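You operate a simulated robot arm through the tools that you are given. There is no shell and no other tool. Be economical: measure what you need, move in short steps, check, and stop when the job is done.

The job below is to be done with a simulated two-armed robot. You get a single attempt, and the scene is never put back.

## Task
Pick up the yellow marker with one hand, pass it to the other hand and put it on the top of the tool stand. Take the black plug from the top of the steel table and put it on the top of the tool stand. Take the yellow cup and put it on the open shelf under the wooden table. Open the top right drawer, take the cone from the inside of the top right drawer and put it on the small tray, then shut the drawer. Open the green drawer, take the bearing labelled "6206 C3" from the black mat and put it in the inside of the green drawer, then shut the drawer. Open the red bin lid. The order is free. Set down upright: yellow marker.

The check looks at the end state, three seconds after you hand in, the way a careful person would. Anything else that was tipped, shoved, dropped, spilled or broken makes it a failure. Lids that push on must go on centred and level and be pressed home; caps that screw on are set level and turned clockwise until they are tight.

## Robot
Two 7-joint arms with two-finger grippers on one trunk, on a base that drives. Base frame: it is fixed to the floor where the robot stands at the start and does not move with it; the origin is under the middle of the robot, x ahead of it, y to its left, z up; the surface under the hand at the start is at about z = 820. Readings come in mm, rad, newtons and seconds.
The left shoulder is at the start at [60, 123, 945], the right one opposite. With the tool pointing down near the work surface each hand reaches from about 360 to 800 mm from the robot's upright axis, wherever it stands, measured 20 degrees to its own side. Places, roughly: bearing [-5000, 750, 750]; black plug (3x3x3 cm) [500, 700, 800]; cone (5x5x2 cm) [-1000, 1600, 700]; green drawer [-5000, 400, 700]; inside of the green drawer [-5100, 400, 700]; open shelf under the wooden table [-3500, 1800, 400]; red bin lid [-4000, -6100, 400]; small tray (15x10x3 cm) [700, 1300, 900]; top of the tool stand [-2900, -1000, 800]; top right drawer [-900, 1500, 700]; yellow cup (7x7x5 cm) [500, 800, 800]; yellow marker [750, 250, 1000]. Payload 1.47 kg a hand.
Tool frame (each hand has its own): the origin (TCP) lies between the finger pads and is the grasp point; the fingertips stand 16 mm ahead of it; z points along the fingers, y is the line along which they close. Largest opening 87 mm; the body of the gripper starts 55 mm behind the TCP.
Orientation is told as [roll, pitch, yaw] about the base's x, y, z axes, in that order, counted from this pose: with the fingers straight down and closing along the base's y, the tool's x points along the base's -x, its y along +y and its z along -z.

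## Interface
- The arms move only by the tool nudge_tool. It takes "left_targets", "right_targets" or both (then of equal length, played together; a hand with none holds still); each is one flat list of numbers, 7 for each row, row after row: the shift along the base's x, y, z in units of 250 mm (1.0 is 250 mm), then the turn, a rotation vector about the base's x, y, z in units of 90 degrees (1.0 is 90 degrees), then the closure, from 0 (fully open) to 1 (shut). In form: [dx, dy, dz, ax, ay, az, claw, dx, dy, dz, ax, ay, az, claw, ...]. A call has 1 to 8 rows; each row is the pose to reach, as a shift and turn from the pose commanded when the call began. A call with a number of a shift or a turn outside -1 to 1 is refused whole. Rows are played at 5 a second. More than 50 mm and 0.15 rad between two rows, or a gripper value outside its range, and nothing of the call is played. A pose out of reach is approached as far as the arm can. The call stops where the force on the tool passes 40 N (or 10 N more than at its start, if that is more) or the arm is blocked; 0.2 s more then pass. The fingers move at their own pace (about 153 mm/s each) and stop on an object; they squeeze with about 28 N. The grip force told is the motor's: it shows also when the fingers shut on nothing. Time passes only in rows, and 0.2 s behind the last, so rows that repeat a pose let the fingers close. The reply holds the time, the measured pose of the TCP, the force on the tool along the base axes, the opening and the grip force, in the units named above and with some noise, with the torque about the TCP (base axes, N m) and any sound that the robot's microphone picked up.
- Cameras (640 x 400 px; columns grow to the right, rows downward): "scene" is now at [90.8, 53.6, 1509.3]; the picture's right is [0.62, -0.78, 0.00], its down [-0.48, -0.38, -0.79] and it looks along [0.62, 0.49, -0.61] (base axes); focal length 284 px, centre (320, 200). "left" rides on the left gripper at [73, -12, -90] in its tool frame; the picture's right is [0.16, 0.99, 0.00], its down [-0.72, 0.12, -0.68] and it looks along [-0.67, 0.11, 0.73] (tool axes); focal length 247 px, centre (320, 200). "right" rides on the right gripper at [73, 12, -90] in its tool frame; the picture's right is [-0.16, 0.99, 0.00], its down [-0.72, -0.12, -0.68] and it looks along [-0.67, -0.11, 0.73] (tool axes); focal length 247 px, centre (320, 200).
- get_image(camera): a new picture of that camera. It takes no simulated time.
- lift_body(by): slides the trunk up (or, below 0, down) by that many mm; the arms and the scene camera ride with it, the base frame stays. It gives what a move gives, with no picture.
- drive_base(legs): drives the robot by 1 to 6 legs, each [ahead, left, turn to the left] in mm, mm and rad, along the robot's own axes; the way and the turn of a leg run together, so that a leg with both is an arc; at most 1500 mm and 3.142 rad a leg. The arms and the cameras ride along, it lands a little off, and it stops where it bumps. It gives what a move gives.
- turn_head(pan, tilt): turns the head with the scene camera to pan (to the left, within 2.094 rad either way) and tilt (down, from -0.506 to 1.204), counted from straight ahead of the robot. It gives what a move gives.
- locate(camera, pixels): for up to 12 pixels [column, row] of the newest picture of that camera ("zoom" is the newest enlarged one), the place [x, y, z] in the base frame of the surface seen there, good to about 2 mm, but the place of the scene camera against the robot may be out by one fixed shift of up to 18 mm in any direction. It takes no simulated time.
- zoom(camera, box): a new picture of the part [left, top, right, bottom] of that camera's present view, enlarged. It takes no simulated time.
- finish_job(): hands the job in; it is judged then, once.

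Go step by step. Measure first, check grasps and placings, and put right what went wrong. The budget is 322 turns and 216 pictures, counting those below and the enlarged ones. Unless the task says otherwise, let go and move clear before handing in, and close with one line.

The tools are called as name(argument=value, ...) on one line, values as JSON. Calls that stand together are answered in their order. nudge_tool: Moves the arms, as the interface text tells. Its arguments: {"type":"object","properties":{"left_targets":{"type":"array","items":{"type":"number"}},"right_targets":{"type":"array","items":{"type":"number"}}},"required":[]} The other tools are called the same way: lift_body (by) slides the trunk up or down; drive_base (legs) drives the base; turn_head (pan, tilt) turns the head that bears the scene camera; get_image (camera) takes a picture; locate (camera, pixels) gives the place of the surface under pixels of a picture; zoom (camera, box) takes an enlarged picture of a part of a camera's view; finish_job () hands the job in.

At the start:

```text
time_s: 0.0
left_eef_pos: [344.9, 400.9, 1102.9]
left_tcp_rot: [0.0, 0.0, 0.0]
left_force: [0.2, -0.8, -0.4]
left_torque: [-0.03, 0.02, 0.0]
left_width: 87.2
left_gripper_force: 0.1
right_eef_pos: [531.5, 89.0, 1068.9]
right_tcp_rot: [0.0, 0.001, 0.0]
right_force: [-0.3, -0.1, 0.3]
right_torque: [-0.01, -0.01, 0.02]
right_width: 87.0
right_gripper_force: 0.0
trunk travel left (down, up): [-100.0, 130.0]
robot x, y, heading: [0.5, 0.8, 0.0]
head pan, tilt: [0.674, 0.656]
```

scene: 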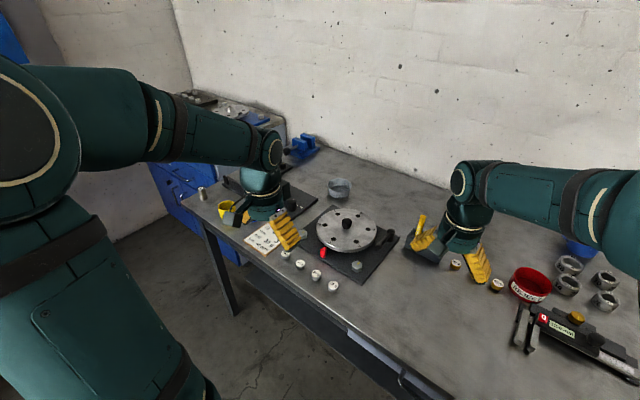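
right: 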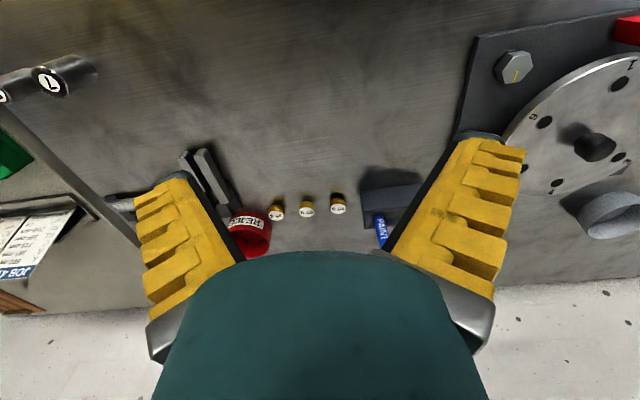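
left: 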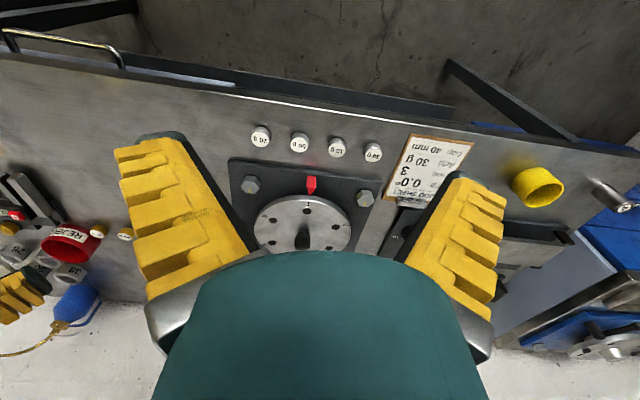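

The scene shows the steel table with both arms over it; the marker may be the yellow thing near (422,232). I'll zoom in there and around the left end of the table.

zoom(camera="scene", box=[380, 180, 540, 280])

zoom(camera="scene", box=[180, 120, 420, 300])

zoom(camera="right", box=[260, 160, 480, 300])

```text
4.00 times, centred on (460, 230) of scene
```

zoom: 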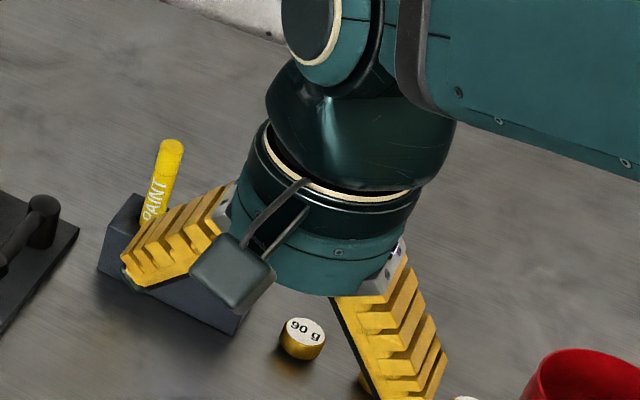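

```text
2.22 times, centred on (300, 210) of scene
```

zoom: 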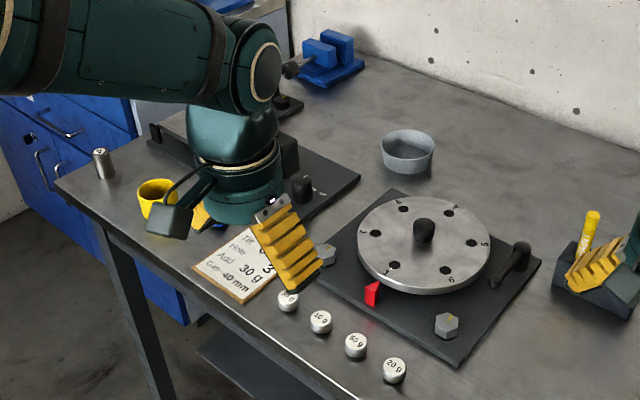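

```text
2.86 times, centred on (370, 230) of right
```

zoom: 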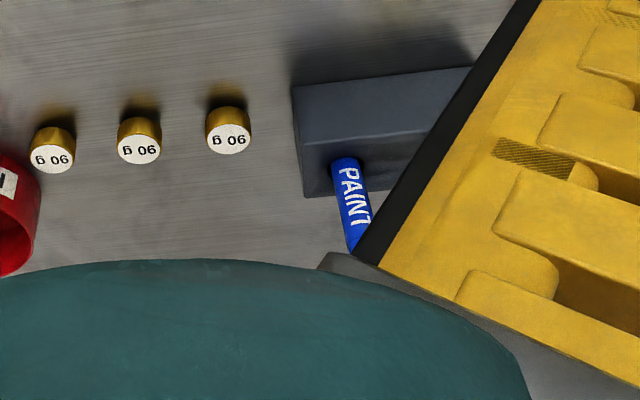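

The marker stands in a grey holder behind the right hand (holder around (400–440,235)); arms block parts. I'll move both hands up and out of the way.

nudge_tool(right_targets=[0, -0.15, 0.1, 0, 0, 0, 0, 0, -0.3, 0.2, 0, 0, 0, 0, -0.1, -0.45, 0.3, 0, 0, 0, 0, -0.2, -0.6, 0.4, 0, 0, 0, 0, -0.3, -0.75, 0.4, 0, 0, 0, 0], left_targets=[0, 0.05, 0.15, 0, 0, 0, 0, 0, 0.1, 0.3, 0, 0, 0, 0, -0.1, 0.1, 0.4, 0, 0, 0, 0, -0.2, 0.1, 0.45, 0, 0, 0, 0, -0.2, 0.1, 0.5, 0, 0, 0, 0])

get_image(camera="scene")

get_image(camera="left")

```text
refused: row 3 steps farther than a row can; nothing moved
```

```text
209 pictures are left
```

scene: 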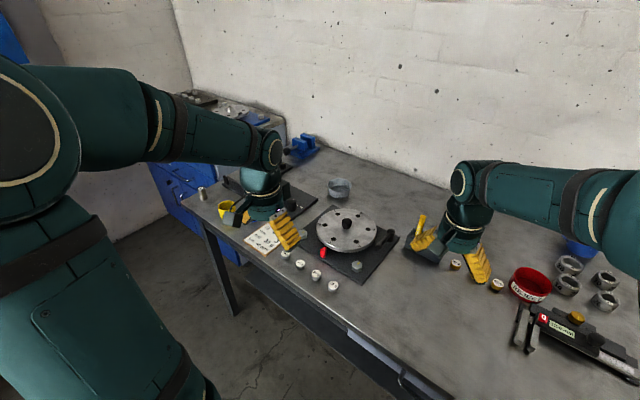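

```text
208 pictures are left
```

left: 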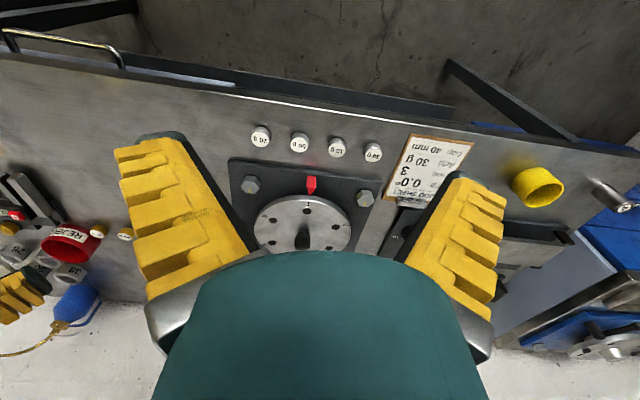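

The move was refused (step length); I'll retry with shorter steps.

nudge_tool(right_targets=[0, -0.15, 0.1, 0, 0, 0, 0, 0, -0.3, 0.2, 0, 0, 0, 0, -0.05, -0.45, 0.3, 0, 0, 0, 0, -0.15, -0.6, 0.35, 0, 0, 0, 0, -0.25, -0.75, 0.35, 0, 0, 0, 0], left_targets=[0, 0.05, 0.15, 0, 0, 0, 0, 0, 0.1, 0.3, 0, 0, 0, 0, -0.1, 0.1, 0.4, 0, 0, 0, 0, -0.2, 0.1, 0.45, 0, 0, 0, 0, -0.2, 0.1, 0.5, 0, 0, 0, 0])

get_image(camera="scene")

get_image(camera="left")

```text
time_s: 1.2
left_eef_pos: [293.3, 424.6, 1228.1]
left_tcp_rot: [0.0, 0.0, -0.001]
left_force: [1.0, -0.3, 0.2]
left_torque: [0.02, 0.01, -0.01]
left_width: 87.1
left_gripper_force: 0.0
right_eef_pos: [466.3, -95.5, 1155.5]
right_tcp_rot: [0.0, -0.001, -0.001]
right_force: [-0.1, -0.3, 0.0]
right_torque: [0.02, 0.0, 0.02]
right_width: 87.0
right_gripper_force: 0.0
trunk travel left (down, up): [-100.0, 130.0]
robot x, y, heading: [-0.9, 0.4, 0.001]
head pan, tilt: [0.674, 0.656]
```

```text
207 pictures are left
```

scene: 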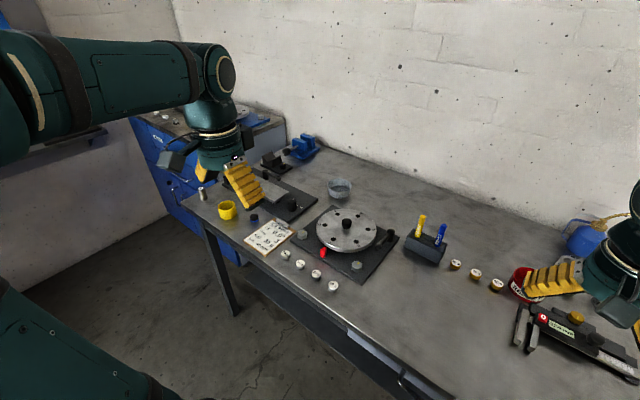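

```text
206 pictures are left
```

left: 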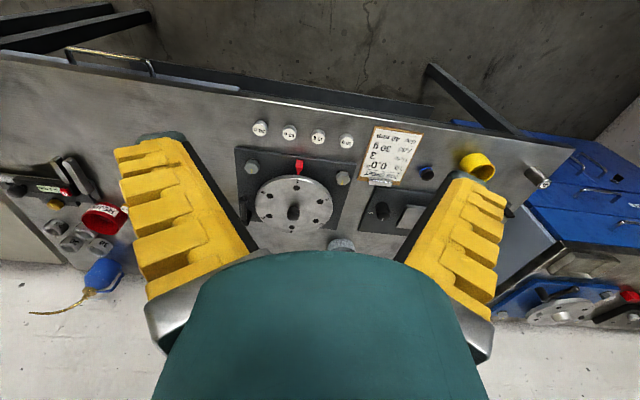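

Now both the marker (420,222) and cup (227,210) are visible, plus a dark piece at (255,218). I'll zoom on both places and locate.

zoom(camera="scene", box=[180, 170, 300, 245])

locate(camera="zoom", pixels=[[395, 260], [405, 245], [250, 190], [285, 190], [215, 200], [250, 230], [420, 330], [570, 260], [110, 90]])

zoom(camera="scene", box=[380, 200, 476, 260])

locate(camera="scene", pixels=[[422, 217], [420, 225], [418, 233], [442, 227], [437, 241], [418, 248], [432, 256], [440, 250], [395, 262], [410, 236]])

```text
5.33 times, centred on (240, 208) of scene
```

zoom: 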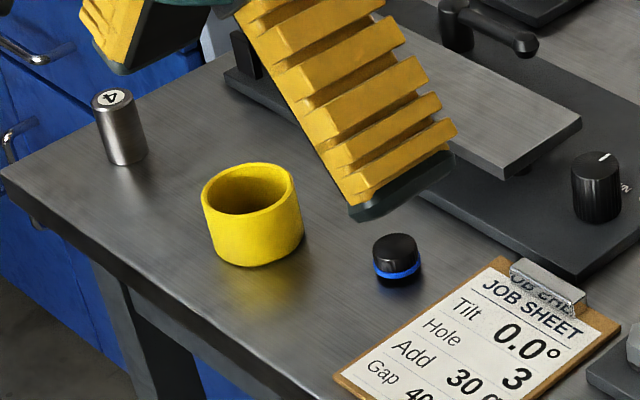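

```text
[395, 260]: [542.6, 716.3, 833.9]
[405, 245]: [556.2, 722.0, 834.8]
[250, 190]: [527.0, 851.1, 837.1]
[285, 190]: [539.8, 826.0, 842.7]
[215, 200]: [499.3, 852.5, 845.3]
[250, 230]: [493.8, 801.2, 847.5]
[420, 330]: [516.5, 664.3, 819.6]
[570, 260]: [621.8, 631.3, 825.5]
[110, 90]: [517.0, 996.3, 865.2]
```

```text
6.67 times, centred on (428, 230) of scene
```

zoom: 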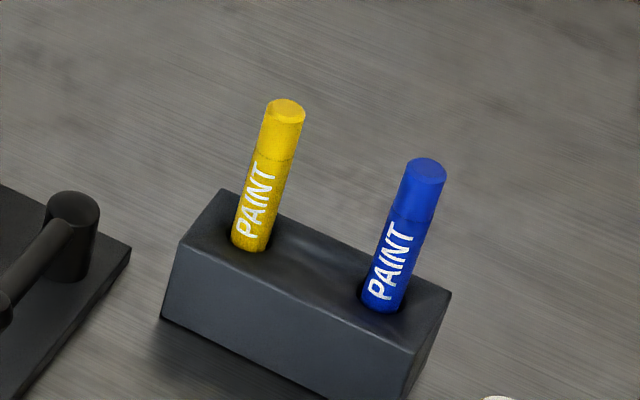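

```text
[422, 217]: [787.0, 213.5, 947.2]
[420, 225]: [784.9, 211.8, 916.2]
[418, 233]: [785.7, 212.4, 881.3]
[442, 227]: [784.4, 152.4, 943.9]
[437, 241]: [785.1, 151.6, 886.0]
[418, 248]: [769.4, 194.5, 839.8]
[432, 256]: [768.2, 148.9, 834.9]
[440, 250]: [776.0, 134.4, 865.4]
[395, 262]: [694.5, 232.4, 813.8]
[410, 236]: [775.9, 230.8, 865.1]
```

The plug (with blue band) sits near (549,719) and the yellow cup near (520,825). I'll compare hand-camera and scene-camera readings to find the scene shift.

zoom(camera="left", box=[340, 110, 500, 210])

locate(camera="left", pixels=[[375, 128], [297, 190], [299, 167], [260, 131], [289, 134], [318, 137], [347, 142], [423, 136], [426, 173]])

locate(camera="scene", pixels=[[272, 222], [347, 224], [323, 253], [333, 286], [316, 274], [301, 264], [286, 254], [247, 240], [254, 216]])

```text
4.00 times, centred on (420, 160) of left
```

zoom: 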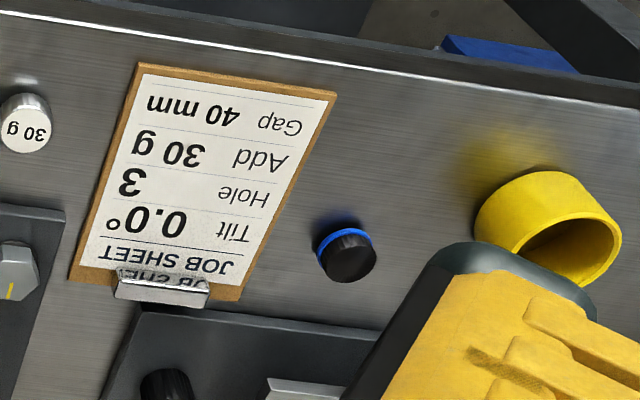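

```text
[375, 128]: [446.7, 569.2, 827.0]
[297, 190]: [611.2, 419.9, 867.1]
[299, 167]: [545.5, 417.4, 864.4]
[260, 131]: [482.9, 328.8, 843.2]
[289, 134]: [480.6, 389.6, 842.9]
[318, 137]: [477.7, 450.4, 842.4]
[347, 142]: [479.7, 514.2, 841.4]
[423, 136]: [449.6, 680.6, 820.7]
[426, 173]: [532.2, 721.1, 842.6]
```

```text
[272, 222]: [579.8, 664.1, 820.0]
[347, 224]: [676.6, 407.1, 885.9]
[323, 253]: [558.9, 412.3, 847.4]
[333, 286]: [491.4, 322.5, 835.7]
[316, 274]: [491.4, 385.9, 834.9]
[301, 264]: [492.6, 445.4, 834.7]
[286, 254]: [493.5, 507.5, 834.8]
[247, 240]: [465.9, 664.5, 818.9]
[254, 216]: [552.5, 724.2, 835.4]
```

Weights suggest a scene shift of about (+12,−5,−8), but the table heights disagree; I'll sample more points on flat surfaces with both cameras.

locate(camera="zoom", pixels=[[400, 150], [400, 120], [280, 280], [80, 180], [346, 262], [355, 255], [420, 200], [137, 66], [335, 92], [24, 130]])

zoom(camera="scene", box=[220, 190, 348, 270])

```text
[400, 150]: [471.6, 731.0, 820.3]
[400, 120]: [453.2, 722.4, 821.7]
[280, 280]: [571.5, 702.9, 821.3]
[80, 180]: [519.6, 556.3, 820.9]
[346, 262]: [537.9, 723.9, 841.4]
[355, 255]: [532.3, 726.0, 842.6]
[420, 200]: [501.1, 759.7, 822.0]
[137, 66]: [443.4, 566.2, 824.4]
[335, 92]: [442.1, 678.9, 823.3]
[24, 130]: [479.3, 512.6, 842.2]
```

```text
5.00 times, centred on (284, 230) of scene
```

zoom: 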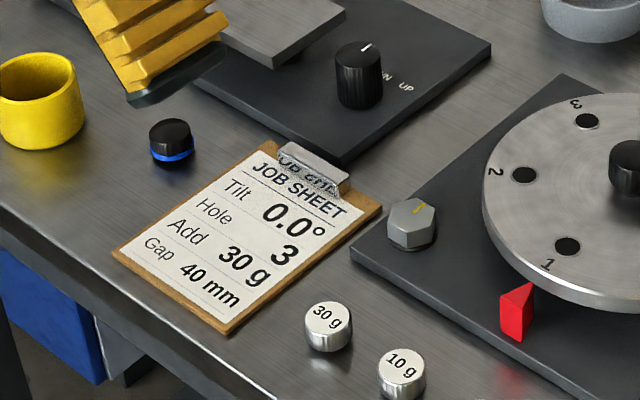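

locate(camera="zoom", pixels=[[115, 250], [226, 330], [170, 128], [326, 316], [100, 200], [280, 350], [401, 364], [530, 270], [170, 133]])

```text
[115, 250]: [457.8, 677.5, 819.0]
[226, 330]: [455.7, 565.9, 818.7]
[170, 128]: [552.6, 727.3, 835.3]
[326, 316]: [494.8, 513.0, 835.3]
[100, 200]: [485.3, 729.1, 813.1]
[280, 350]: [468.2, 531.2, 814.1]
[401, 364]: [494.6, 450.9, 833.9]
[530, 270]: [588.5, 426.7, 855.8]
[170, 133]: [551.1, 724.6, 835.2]
```

Comparing, the true place = scene + (−14.5, 0, +7): plug ≈ (538,724), marker ≈ (771,213) with top ≈ 955. I'll bring the left hand toward above the marker.

nudge_tool(left_targets=[0.159, -0.071, -0.06, 0, 0, 0, 0.4, 0.318, -0.142, -0.12, 0, 0, 0, 0.4, 0.477, -0.213, -0.18, 0, 0, 0, 0.4, 0.636, -0.284, -0.24, 0, 0, 0, 0.4, 0.795, -0.355, -0.3, 0, 0, 0, 0.4, 0.954, -0.426, -0.36, 0, 0, 0, 0.4], right_targets=[0, -0.1, 0, 0, 0, 0, 0, 0, -0.2, 0, 0, 0, 0, 0, 0, -0.3, 0, 0, 0, 0, 0, 0, -0.4, 0, 0, 0, 0, 0, 0, -0.5, 0, 0, 0, 0, 0, 0, -0.5, 0, 0, 0, 0, 0])

get_image(camera="left")

```text
time_s: 2.6
left_eef_pos: [539.0, 322.6, 1138.1]
left_tcp_rot: [-0.001, 0.002, -0.001]
left_force: [-0.1, 0.3, -0.2]
left_torque: [0.0, 0.03, -0.01]
left_width: 57.4
left_gripper_force: 4.1
right_eef_pos: [468.6, -223.0, 1154.4]
right_tcp_rot: [0.0, 0.004, 0.0]
right_force: [0.8, -0.1, 0.2]
right_torque: [0.03, 0.02, -0.02]
right_width: 87.2
right_gripper_force: 0.0
trunk travel left (down, up): [-100.0, 130.0]
robot x, y, heading: [-0.0, -0.8, -0.003]
head pan, tilt: [0.674, 0.656]
```

```text
201 pictures are left
```

left: 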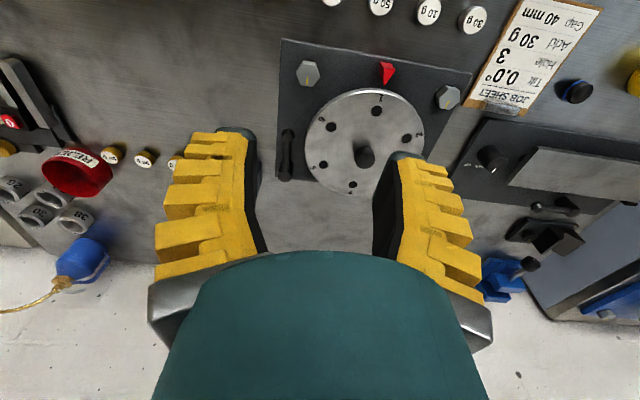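

Continuing to above the marker at (771,213).

nudge_tool(left_targets=[0.155, -0.073, -0.05, 0, 0, 0, 0.4, 0.31, -0.146, -0.1, 0, 0, 0, 0.4, 0.465, -0.219, -0.15, 0, 0, 0, 0.4, 0.62, -0.292, -0.2, 0, 0, 0, 0.4, 0.775, -0.365, -0.25, 0, 0, 0, 0.4, 0.928, -0.438, -0.3, 0, 0, 0, 0.4, 0.928, -0.438, -0.3, 0, 0, 0, 0.4])

get_image(camera="left")

get_image(camera="scene")

```text
time_s: 4.2
left_eef_pos: [747.3, 207.9, 1055.9]
left_tcp_rot: [0.001, 0.003, 0.0]
left_force: [0.2, 0.3, -0.7]
left_torque: [-0.04, -0.01, -0.04]
left_width: 57.3
left_gripper_force: 3.0
left hand out of reach, approached as far as the arm can: row 6, 7
right_eef_pos: [468.2, -221.8, 1156.3]
right_tcp_rot: [0.001, 0.001, 0.001]
right_force: [0.2, 0.2, 0.4]
right_torque: [0.01, -0.01, 0.01]
right_width: 87.1
right_gripper_force: 0.0
trunk travel left (down, up): [-100.0, 130.0]
robot x, y, heading: [-2.8, -1.1, -0.001]
head pan, tilt: [0.674, 0.656]
```

```text
200 pictures are left
```

left: 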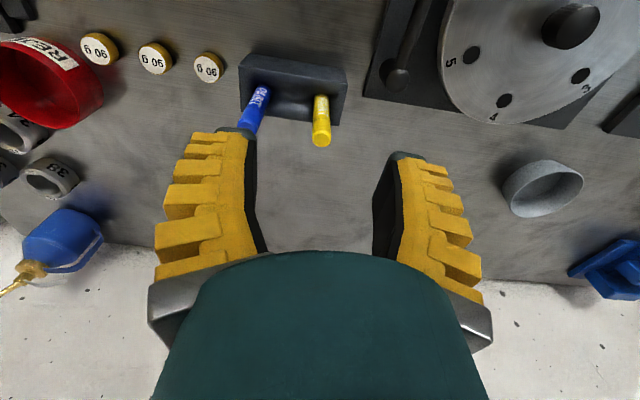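

```text
199 pictures are left
```

scene: 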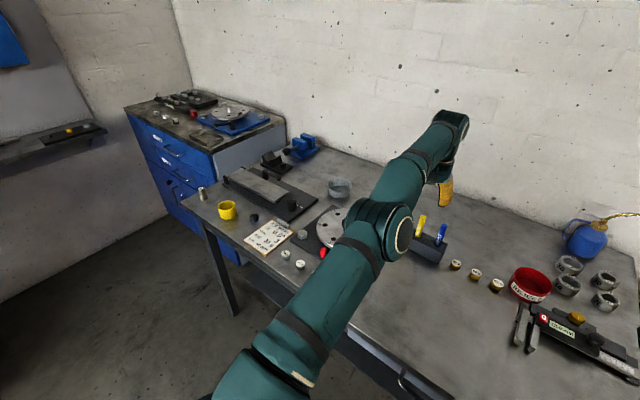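

The marker top shows at (322,138) in the left view; locate it.

locate(camera="left", pixels=[[322, 139], [321, 125], [320, 108], [265, 68], [320, 68], [300, 90], [322, 144], [280, 30]])

```text
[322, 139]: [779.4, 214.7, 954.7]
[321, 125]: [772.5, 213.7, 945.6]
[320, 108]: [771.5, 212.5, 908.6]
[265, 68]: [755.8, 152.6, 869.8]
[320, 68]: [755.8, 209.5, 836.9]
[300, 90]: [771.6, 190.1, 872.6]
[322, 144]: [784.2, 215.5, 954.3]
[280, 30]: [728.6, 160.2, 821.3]
```

Marker axis is near (779,215), top 955; the hand runs out of reach there. I'll drive ahead 70 mm.

drive_base(legs=[[70, 0, 0]])

```text
time_s: 5.2
left_eef_pos: [819.7, 205.6, 1055.9]
left_tcp_rot: [0.0, 0.001, -0.003]
left_force: [0.8, -0.5, 0.4]
left_torque: [0.01, 0.01, 0.02]
left_width: 57.2
left_gripper_force: 3.8
right_eef_pos: [539.9, -224.2, 1154.8]
right_tcp_rot: [0.0, 0.002, -0.001]
right_force: [0.1, -0.2, 0.5]
right_torque: [0.0, 0.0, 0.02]
right_width: 86.9
right_gripper_force: 0.1
trunk travel left (down, up): [-100.0, 130.0]
robot x, y, heading: [72.3, -1.2, -0.002]
head pan, tilt: [0.674, 0.656]
```

nudge_tool(left_targets=[-0.162, 0.038, -0.06, 0, 0, 0, 0.4, -0.162, 0.038, -0.06, 0, 0, 0, 0.4])

get_image(camera="left")

turn_head(pan=0.25, tilt=0.7)

get_image(camera="scene")

```text
time_s: 5.8
left_eef_pos: [780.2, 216.2, 1041.4]
left_tcp_rot: [0.0, 0.001, -0.001]
left_force: [0.2, 0.5, 0.5]
left_torque: [0.02, -0.03, -0.02]
left_width: 57.4
left_gripper_force: 3.7
right_eef_pos: [538.8, -225.1, 1154.8]
right_tcp_rot: [0.0, 0.001, -0.004]
right_force: [-0.2, 0.0, -0.6]
right_torque: [-0.01, 0.03, 0.02]
right_width: 87.0
right_gripper_force: 0.1
trunk travel left (down, up): [-100.0, 130.0]
robot x, y, heading: [74.1, -2.5, 0.001]
head pan, tilt: [0.674, 0.656]
```

```text
198 pictures are left
```

left: 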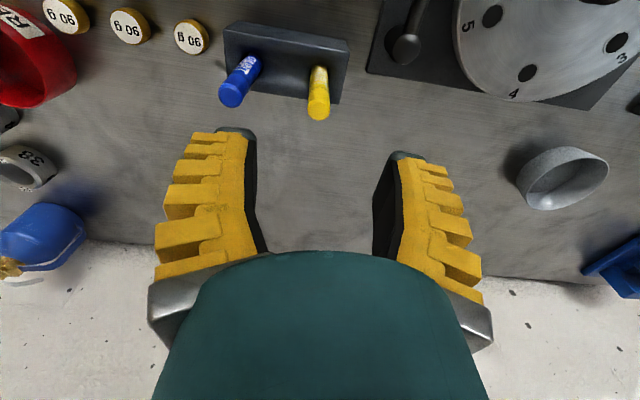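

```text
time_s: 6.7
left_eef_pos: [778.4, 215.7, 1041.9]
left_tcp_rot: [0.0, 0.0, -0.002]
left_force: [-0.9, 1.1, -0.2]
left_torque: [0.0, -0.02, -0.02]
left_width: 57.7
left_gripper_force: 3.9
right_eef_pos: [537.6, -223.8, 1155.9]
right_tcp_rot: [0.001, 0.0, -0.003]
right_force: [0.1, -0.1, 0.1]
right_torque: [-0.04, -0.01, 0.01]
right_width: 86.9
right_gripper_force: 0.0
trunk travel left (down, up): [-100.0, 130.0]
robot x, y, heading: [72.5, 1.2, -0.002]
head pan, tilt: [0.25, 0.7]
```

```text
197 pictures are left
```

scene: 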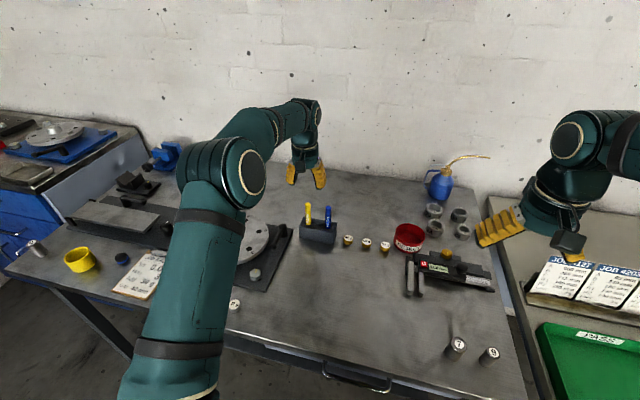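

The marker top at (319,110) matches the projected TCP axis, so alignment is good. Descending to z≈939 and closing.

nudge_tool(left_targets=[0, 0, -0.14, 0, 0, 0, 0.4, 0, 0, -0.28, 0, 0, 0, 0.4, 0, 0, -0.41, 0, 0, 0, 0.4, 0, 0, -0.41, 0, 0, 0, 0.9, 0, 0, -0.41, 0, 0, 0, 0.9, 0, 0, -0.41, 0, 0, 0, 0.9])

get_image(camera="left")

```text
time_s: 8.1
left_eef_pos: [778.2, 213.6, 941.3]
left_tcp_rot: [0.0, 0.002, -0.001]
left_force: [0.2, -0.4, -0.6]
left_torque: [-0.03, -0.01, -0.03]
left_width: 15.7
left_gripper_force: 5.6
right_eef_pos: [537.9, -223.3, 1155.6]
right_tcp_rot: [-0.001, -0.002, -0.001]
right_force: [-1.0, -0.3, -0.2]
right_torque: [0.01, 0.01, 0.01]
right_width: 87.1
right_gripper_force: 0.1
trunk travel left (down, up): [-100.0, 130.0]
robot x, y, heading: [69.3, -0.6, -0.006]
head pan, tilt: [0.25, 0.7]
```

```text
196 pictures are left
```

left: 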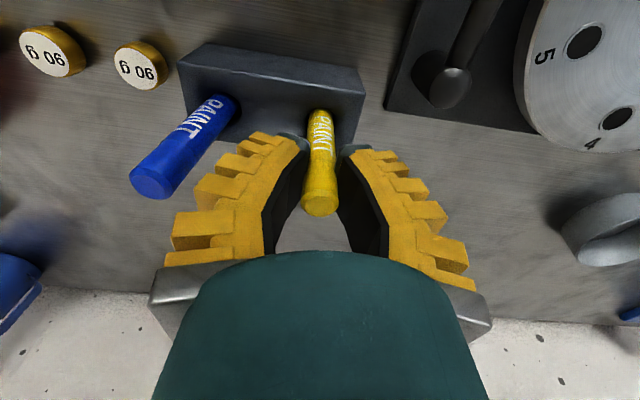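

The marker lies between the fingers (320,190), width 15.7. I'll close fully and lift 120 mm.

nudge_tool(left_targets=[0, 0, 0, 0, 0, 0, 1, 0, 0, 0, 0, 0, 0, 1, 0, 0, 0.1, 0, 0, 0, 1, 0, 0, 0.25, 0, 0, 0, 1, 0, 0, 0.4, 0, 0, 0, 1, 0, 0, 0.55, 0, 0, 0, 1])

get_image(camera="scene")

get_image(camera="left")

```text
time_s: 9.5
left_eef_pos: [776.9, 214.8, 1076.7]
left_tcp_rot: [0.001, -0.001, -0.002]
left_force: [0.4, 0.8, -0.6]
left_torque: [-0.01, -0.01, -0.02]
left_width: 6.3
left_gripper_force: 27.6
right_eef_pos: [537.9, -222.5, 1156.1]
right_tcp_rot: [-0.001, -0.001, -0.002]
right_force: [-1.2, 0.8, -0.3]
right_torque: [0.0, -0.02, -0.01]
right_width: 87.0
right_gripper_force: 0.0
trunk travel left (down, up): [-100.0, 130.0]
robot x, y, heading: [72.6, 0.0, 0.0]
head pan, tilt: [0.25, 0.7]
```

```text
195 pictures are left
```

scene: 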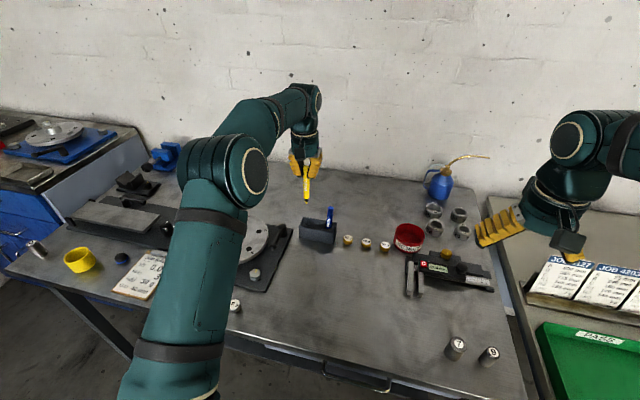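

```text
194 pictures are left
```

left: 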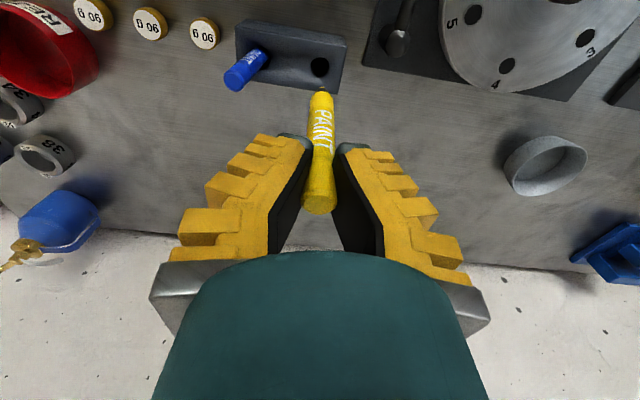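

Marker is lifted cleanly, hanging vertical. I'll measure its lower end and then move the left hand to a handover place.

zoom(camera="scene", box=[276, 140, 340, 210])

locate(camera="left", pixels=[[321, 95], [321, 100], [320, 115], [319, 170], [319, 195]])

locate(camera="scene", pixels=[[306, 199], [307, 202], [308, 180]])

nudge_tool(left_targets=[-0.17, -0.07, 0.03, 0, 0, 0, 1, -0.34, -0.14, 0.06, 0, 0, 0, 1, -0.51, -0.21, 0.09, 0, 0, 0, 1, -0.68, -0.28, 0.12, 0, 0, 0, 1, -0.85, -0.35, 0.15, 0, 0, 0, 1, -1, -0.42, 0.18, 0, 0, 0, 1])

```text
5.71 times, centred on (308, 175) of scene
```

zoom: 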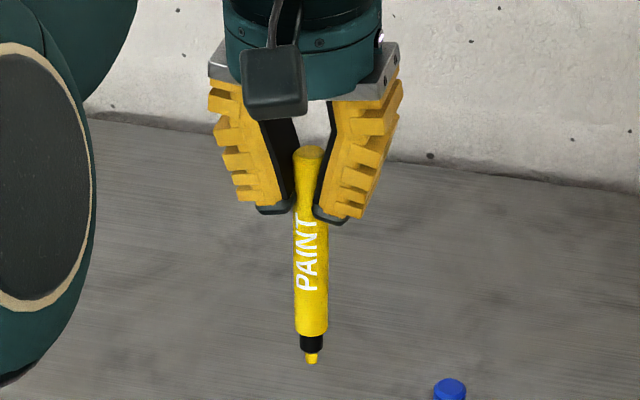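

```text
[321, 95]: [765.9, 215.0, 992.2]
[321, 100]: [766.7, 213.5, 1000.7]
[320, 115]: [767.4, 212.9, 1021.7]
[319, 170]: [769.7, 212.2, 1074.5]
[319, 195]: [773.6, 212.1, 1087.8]
```

```text
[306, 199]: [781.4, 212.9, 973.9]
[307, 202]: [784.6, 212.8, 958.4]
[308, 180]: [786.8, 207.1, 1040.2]
```

```text
time_s: 10.9
left_eef_pos: [523.6, 109.4, 1124.2]
left_tcp_rot: [-0.001, -0.003, -0.002]
left_force: [0.0, 0.1, -0.7]
left_torque: [0.0, 0.01, 0.01]
left_width: 6.0
left_gripper_force: 28.5
right_eef_pos: [537.2, -223.5, 1155.0]
right_tcp_rot: [0.0, 0.0, -0.003]
right_force: [0.1, -0.1, -0.5]
right_torque: [0.0, -0.01, -0.02]
right_width: 86.9
right_gripper_force: 0.1
trunk travel left (down, up): [-100.0, 130.0]
robot x, y, heading: [72.6, 0.6, 0.002]
head pan, tilt: [0.25, 0.7]
```

The marker hangs nib-down (tip ≈ left TCP −107, top ≈ TCP +15). I'll turn the right hand to point along +y (camera on top) for taking the marker below the left fingers.

nudge_tool(right_targets=[0, -0.02, -0.01, 0.0481, 0.0481, -0.0481, 0, 0, -0.04, -0.02, 0.0962, 0.0962, -0.0962, 0, 0, -0.06, -0.03, 0.1443, 0.1443, -0.1443, 0, 0, -0.08, -0.05, 0.1924, 0.1924, -0.1924, 0, 0, -0.1, -0.08, 0.2405, 0.2405, -0.2405, 0, 0, -0.12, -0.1, 0.2887, 0.2887, -0.2887, 0, 0, -0.12, -0.12, 0.3368, 0.3368, -0.3368, 0, 0, -0.12, -0.15, 0.3849, 0.3849, -0.3849, 0])

nudge_tool(right_targets=[0, 0, -0.03, 0.0481, 0.0481, -0.0481, 0, 0, 0, -0.06, 0.0962, 0.0962, -0.0962, 0, 0, 0, -0.08, 0.1443, 0.1443, -0.1443, 0, 0, 0, -0.1, 0.1924, 0.1924, -0.1924, 0, 0, 0, -0.12, 0.2405, 0.2405, -0.2405, 0, 0, 0, -0.14, 0.2887, 0.2887, -0.2887, 0, 0, 0, -0.16, 0.3368, 0.3368, -0.3368, 0, 0, 0, -0.18, 0.3849, 0.3849, -0.3849, 0])

get_image(camera="scene")

```text
time_s: 12.7
left_eef_pos: [525.2, 109.3, 1124.2]
left_tcp_rot: [0.001, 0.001, -0.001]
left_force: [0.1, -0.2, 0.4]
left_torque: [0.0, -0.03, 0.01]
left_width: 6.2
left_gripper_force: 28.3
right_eef_pos: [538.8, -254.5, 1116.7]
right_tcp_rot: [0.462, 0.732, -0.468]
right_force: [-0.7, 0.0, -0.2]
right_torque: [-0.03, -0.01, -0.03]
right_width: 87.0
right_gripper_force: 0.1
trunk travel left (down, up): [-100.0, 130.0]
robot x, y, heading: [73.5, -2.4, -0.004]
head pan, tilt: [0.25, 0.7]
```

```text
time_s: 14.5
left_eef_pos: [526.1, 108.4, 1125.0]
left_tcp_rot: [-0.001, 0.001, -0.001]
left_force: [0.7, 0.0, -0.2]
left_torque: [0.0, -0.01, -0.01]
left_width: 6.3
left_gripper_force: 28.0
right_eef_pos: [537.7, -253.7, 1072.8]
right_tcp_rot: [-1.962, 1.567, 2.749]
right_force: [0.1, 0.2, 0.4]
right_torque: [0.01, 0.0, 0.01]
right_width: 87.2
right_gripper_force: 0.1
trunk travel left (down, up): [-100.0, 130.0]
robot x, y, heading: [70.4, 4.9, -0.006]
head pan, tilt: [0.25, 0.7]
```

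```text
192 pictures are left
```

scene: 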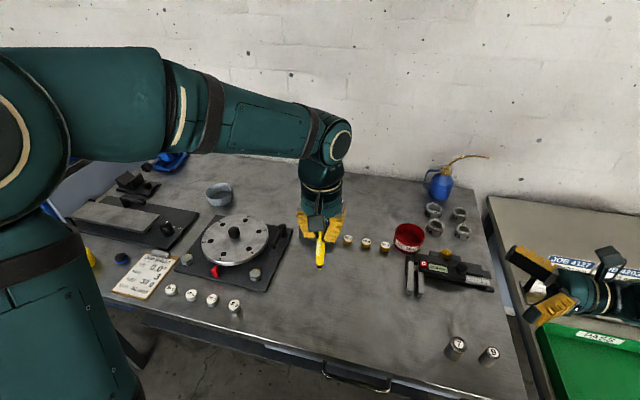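

The right hand now points to +y. Approach to y≈−10 in front of the marker.

nudge_tool(right_targets=[-0.01, 0.19, 0, 0, 0, 0, 0, -0.02, 0.38, 0, 0, 0, 0, 0, -0.03, 0.57, 0, 0, 0, 0, 0, -0.04, 0.76, 0, 0, 0, 0, 0, -0.05, 0.95, 0, 0, 0, 0, 0, -0.05, 0.95, 0, 0, 0, 0, 0])

get_image(camera="scene")

get_image(camera="right")

```text
time_s: 15.9
left_eef_pos: [525.2, 109.4, 1124.6]
left_tcp_rot: [0.001, 0.0, -0.002]
left_force: [-0.5, 0.1, -0.3]
left_torque: [-0.04, -0.01, 0.02]
left_width: 6.2
left_gripper_force: 28.0
right_eef_pos: [524.8, -15.2, 1073.0]
right_tcp_rot: [-1.654, 1.569, 3.058]
right_force: [0.0, 0.3, -0.2]
right_torque: [0.01, 0.03, 0.02]
right_width: 86.9
right_gripper_force: 0.0
trunk travel left (down, up): [-100.0, 130.0]
robot x, y, heading: [74.8, 1.1, -0.003]
head pan, tilt: [0.25, 0.7]
```

```text
191 pictures are left
```

scene: 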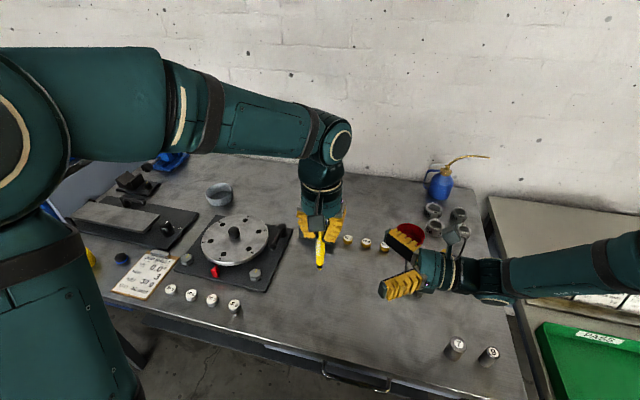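

```text
190 pictures are left
```

right: 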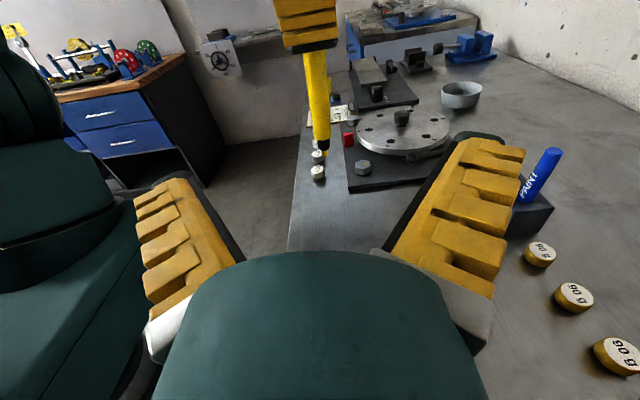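

Aligned (marker at (317,90) on the right hand's axis). Advancing 124 mm and closing.

nudge_tool(right_targets=[0, 0.165, 0, 0, 0, 0, 0, 0, 0.33, 0, 0, 0, 0, 0, 0, 0.49, 0, 0, 0, 0, 0, 0, 0.49, 0, 0, 0, 0, 0.5, 0, 0.49, 0, 0, 0, 0, 1, 0, 0.49, 0, 0, 0, 0, 1, 0, 0.49, 0, 0, 0, 0, 1])

get_image(camera="right")

zoom(camera="scene", box=[260, 160, 420, 300])

```text
time_s: 17.5
left_eef_pos: [524.4, 109.8, 1123.8]
left_tcp_rot: [-0.002, -0.002, -0.005]
left_force: [9.2, -2.5, -0.7]
left_torque: [-0.02, -0.6, -0.06]
left_width: 6.0
left_gripper_force: 27.8
right_eef_pos: [523.9, 109.1, 1076.1]
right_tcp_rot: [-1.586, 1.568, 3.128]
right_force: [-8.3, 2.1, 0.4]
right_torque: [-0.11, 0.21, 0.02]
right_width: 11.5
right_gripper_force: 28.3
trunk travel left (down, up): [-100.0, 130.0]
robot x, y, heading: [68.5, -4.5, 0.001]
head pan, tilt: [0.25, 0.7]
```

```text
189 pictures are left
```

right: 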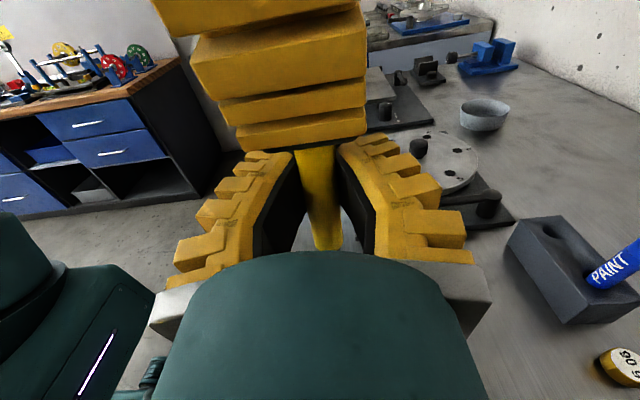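

```text
2.86 times, centred on (340, 230) of scene
```

zoom: 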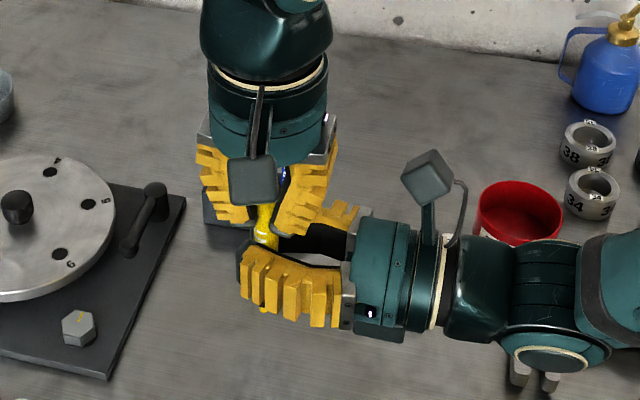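

Both hands grip the marker (right 28 N, width 11.5). Open the left and lift it off.

nudge_tool(left_targets=[0, 0, 0, 0, 0, 0, 0.4, 0, 0, 0, 0, 0, 0, 0.4, 0, 0, 0.1, 0, 0, 0, 0.4, 0, 0, 0.28, 0, 0, 0, 0.4, 0, 0, 0.46, 0, 0, 0, 0.4, 0, 0.18, 0.5, 0, 0, 0, 0.4, 0, 0.36, 0.5, 0, 0, 0, 0.4, 0, 0.54, 0.5, 0, 0, 0, 0.4])

zoom(camera="scene", box=[260, 160, 420, 300])

get_image(camera="right")

```text
time_s: 19.3
left_eef_pos: [531.1, 250.3, 1245.1]
left_tcp_rot: [0.001, 0.001, -0.003]
left_force: [0.0, 0.3, 1.2]
left_torque: [0.01, -0.01, 0.02]
left_width: 57.4
left_gripper_force: 3.6
right_eef_pos: [524.5, 109.8, 1075.4]
right_tcp_rot: [-1.269, 1.57, -2.839]
right_force: [0.0, -0.2, 0.7]
right_torque: [0.0, -0.01, 0.0]
right_width: 0.1
right_gripper_force: 28.6
trunk travel left (down, up): [-100.0, 130.0]
robot x, y, heading: [71.8, 1.3, 0.0]
head pan, tilt: [0.25, 0.7]
```

```text
2.86 times, centred on (340, 230) of scene
```

zoom: 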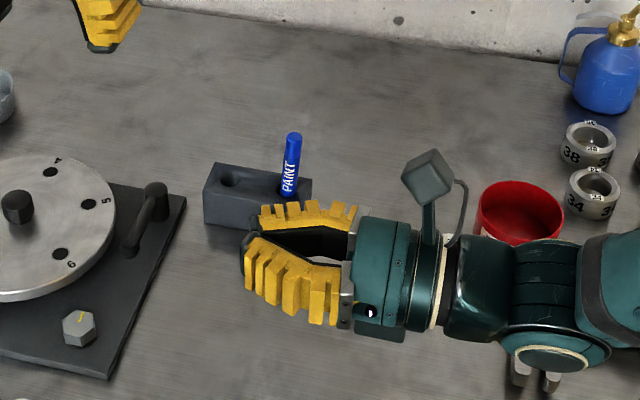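

```text
186 pictures are left
```

right: 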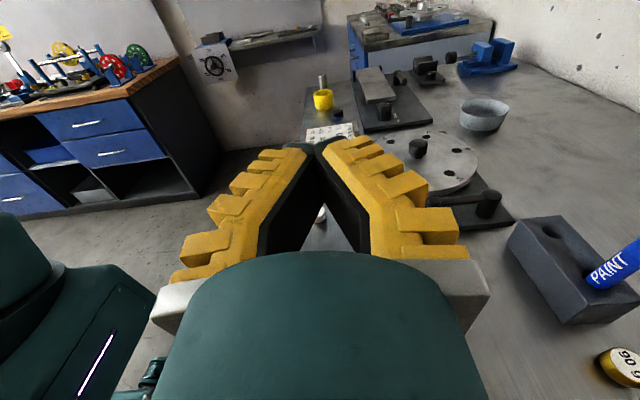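

The right hand shut on nothing (width 0.1): the marker dropped. I need to find it.

get_image(camera="scene")

get_image(camera="left")

```text
185 pictures are left
```

scene: 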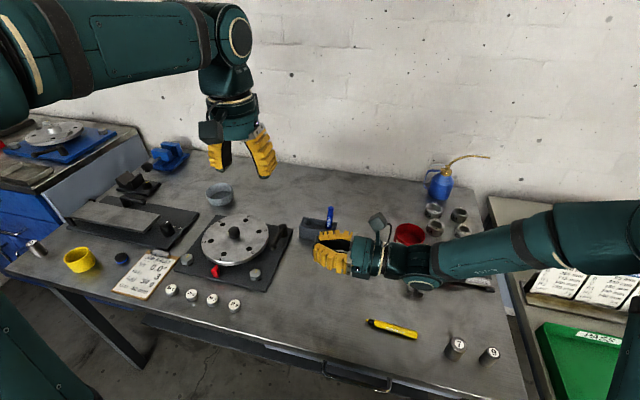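

```text
184 pictures are left
```

left: 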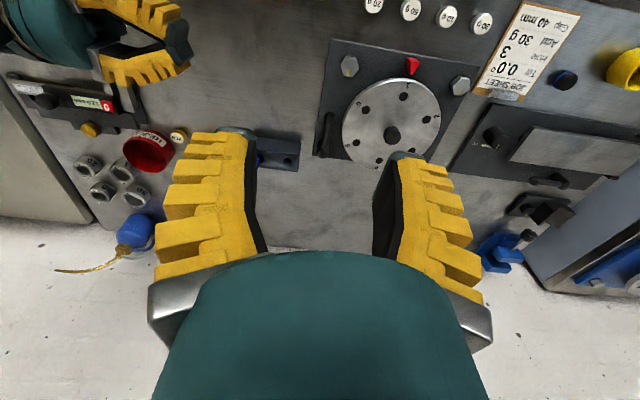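

The marker is lying on the table near (392,328). I'll measure it and zoom in.

zoom(camera="scene", box=[340, 290, 440, 352])

locate(camera="zoom", pixels=[[170, 194], [210, 205], [270, 225], [340, 240], [420, 260], [490, 280], [300, 160], [300, 330]])

```text
6.40 times, centred on (390, 321) of scene
```

zoom: 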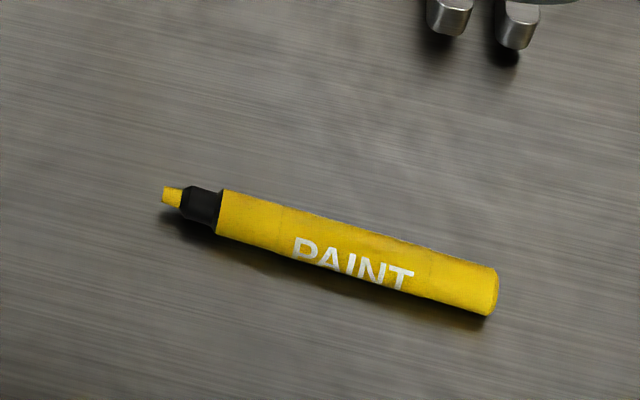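

```text
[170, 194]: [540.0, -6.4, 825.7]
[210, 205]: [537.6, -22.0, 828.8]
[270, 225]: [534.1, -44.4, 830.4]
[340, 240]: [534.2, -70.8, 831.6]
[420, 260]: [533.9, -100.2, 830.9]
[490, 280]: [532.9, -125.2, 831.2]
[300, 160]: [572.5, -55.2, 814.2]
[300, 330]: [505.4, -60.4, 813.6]
```

The marker lies along y from nib (526,−6) to end (518,−126), z centre ≈829. Before regrasping I want to see how the tool stand's top looks, so I'll back off and look over.

drive_base(legs=[[-700, 0, 0]])

turn_head(pan=-2.09, tilt=0.3)

get_image(camera="scene")

turn_head(pan=2.09, tilt=0.3)

get_image(camera="scene")

```text
time_s: 23.1
left_eef_pos: [-164.2, 248.0, 1247.4]
left_tcp_rot: [0.001, 0.001, -0.01]
left_force: [0.2, -0.7, 0.1]
left_torque: [-0.01, -0.02, -0.04]
left_width: 57.3
left_gripper_force: 3.5
right_eef_pos: [-172.9, 108.3, 1075.4]
right_tcp_rot: [-1.568, 1.569, 3.135]
right_force: [-1.9, 0.1, -0.2]
right_torque: [0.0, 0.0, -0.03]
right_width: 0.2
right_gripper_force: 27.6
trunk travel left (down, up): [-100.0, 130.0]
robot x, y, heading: [-623.0, 7.8, -0.017]
head pan, tilt: [0.25, 0.7]
```

```text
time_s: 25.3
left_eef_pos: [-164.0, 247.1, 1246.1]
left_tcp_rot: [0.0, 0.0, -0.012]
left_force: [0.8, 0.9, 0.6]
left_torque: [-0.01, 0.02, -0.01]
left_width: 57.4
left_gripper_force: 3.8
right_eef_pos: [-172.3, 109.5, 1076.8]
right_tcp_rot: [-1.56, 1.569, -3.138]
right_force: [-0.6, 0.5, -0.3]
right_torque: [-0.01, -0.01, 0.01]
right_width: 0.1
right_gripper_force: 27.8
trunk travel left (down, up): [-100.0, 130.0]
robot x, y, heading: [-624.0, 6.8, -0.016]
head pan, tilt: [-2.089, 0.3]
```

```text
182 pictures are left
```

scene: 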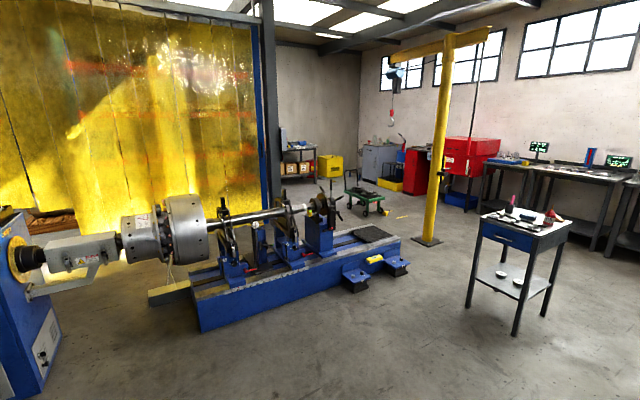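

```text
time_s: 28.7
left_eef_pos: [-162.9, 248.3, 1247.0]
left_tcp_rot: [0.001, 0.0, -0.012]
left_force: [-0.1, 0.7, -0.2]
left_torque: [-0.02, -0.03, 0.0]
left_width: 57.4
left_gripper_force: 3.1
right_eef_pos: [-171.9, 108.8, 1075.2]
right_tcp_rot: [-1.562, 1.569, 3.141]
right_force: [0.2, -0.2, 0.2]
right_torque: [0.04, 0.0, 0.0]
right_width: 0.0
right_gripper_force: 28.4
trunk travel left (down, up): [-100.0, 130.0]
robot x, y, heading: [-626.9, 7.3, -0.016]
head pan, tilt: [2.089, 0.3]
```

```text
181 pictures are left
```

scene: 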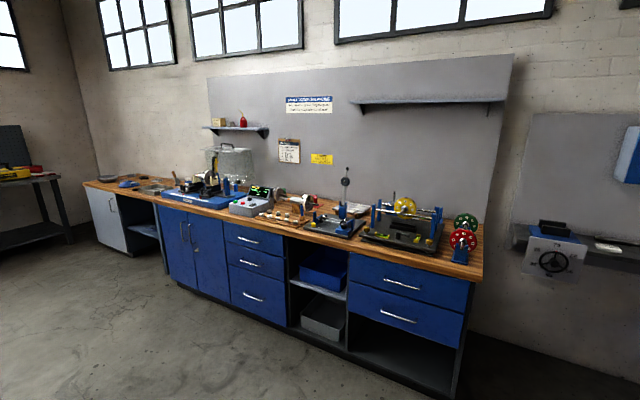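

The tool stand appears to be the small blue stand at (520,225) in the first view. I'll look back and zoom.

turn_head(pan=-2.09, tilt=0.3)

zoom(camera="scene", box=[460, 190, 588, 270])

locate(camera="scene", pixels=[[485, 215], [565, 222], [511, 241], [530, 217]])

```text
time_s: 32.1
left_eef_pos: [-163.9, 247.4, 1245.5]
left_tcp_rot: [0.0, 0.0, -0.012]
left_force: [-0.1, -0.4, -0.2]
left_torque: [0.0, -0.02, -0.01]
left_width: 57.4
left_gripper_force: 3.7
right_eef_pos: [-172.1, 109.4, 1075.9]
right_tcp_rot: [-1.558, 1.57, -3.138]
right_force: [0.0, -0.3, -0.1]
right_torque: [0.01, -0.01, -0.04]
right_width: 0.0
right_gripper_force: 28.1
trunk travel left (down, up): [-100.0, 130.0]
robot x, y, heading: [-624.3, 4.1, -0.011]
head pan, tilt: [-2.089, 0.3]
```

```text
5.00 times, centred on (524, 230) of scene
```

zoom: 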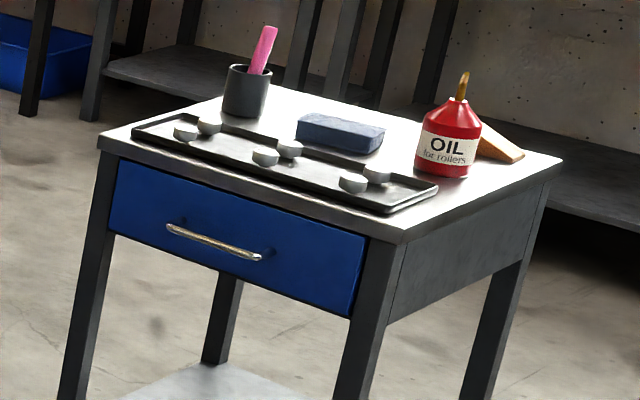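

```text
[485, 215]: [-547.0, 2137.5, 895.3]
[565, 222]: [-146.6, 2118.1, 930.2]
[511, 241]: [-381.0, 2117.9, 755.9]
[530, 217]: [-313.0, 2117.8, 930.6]
```

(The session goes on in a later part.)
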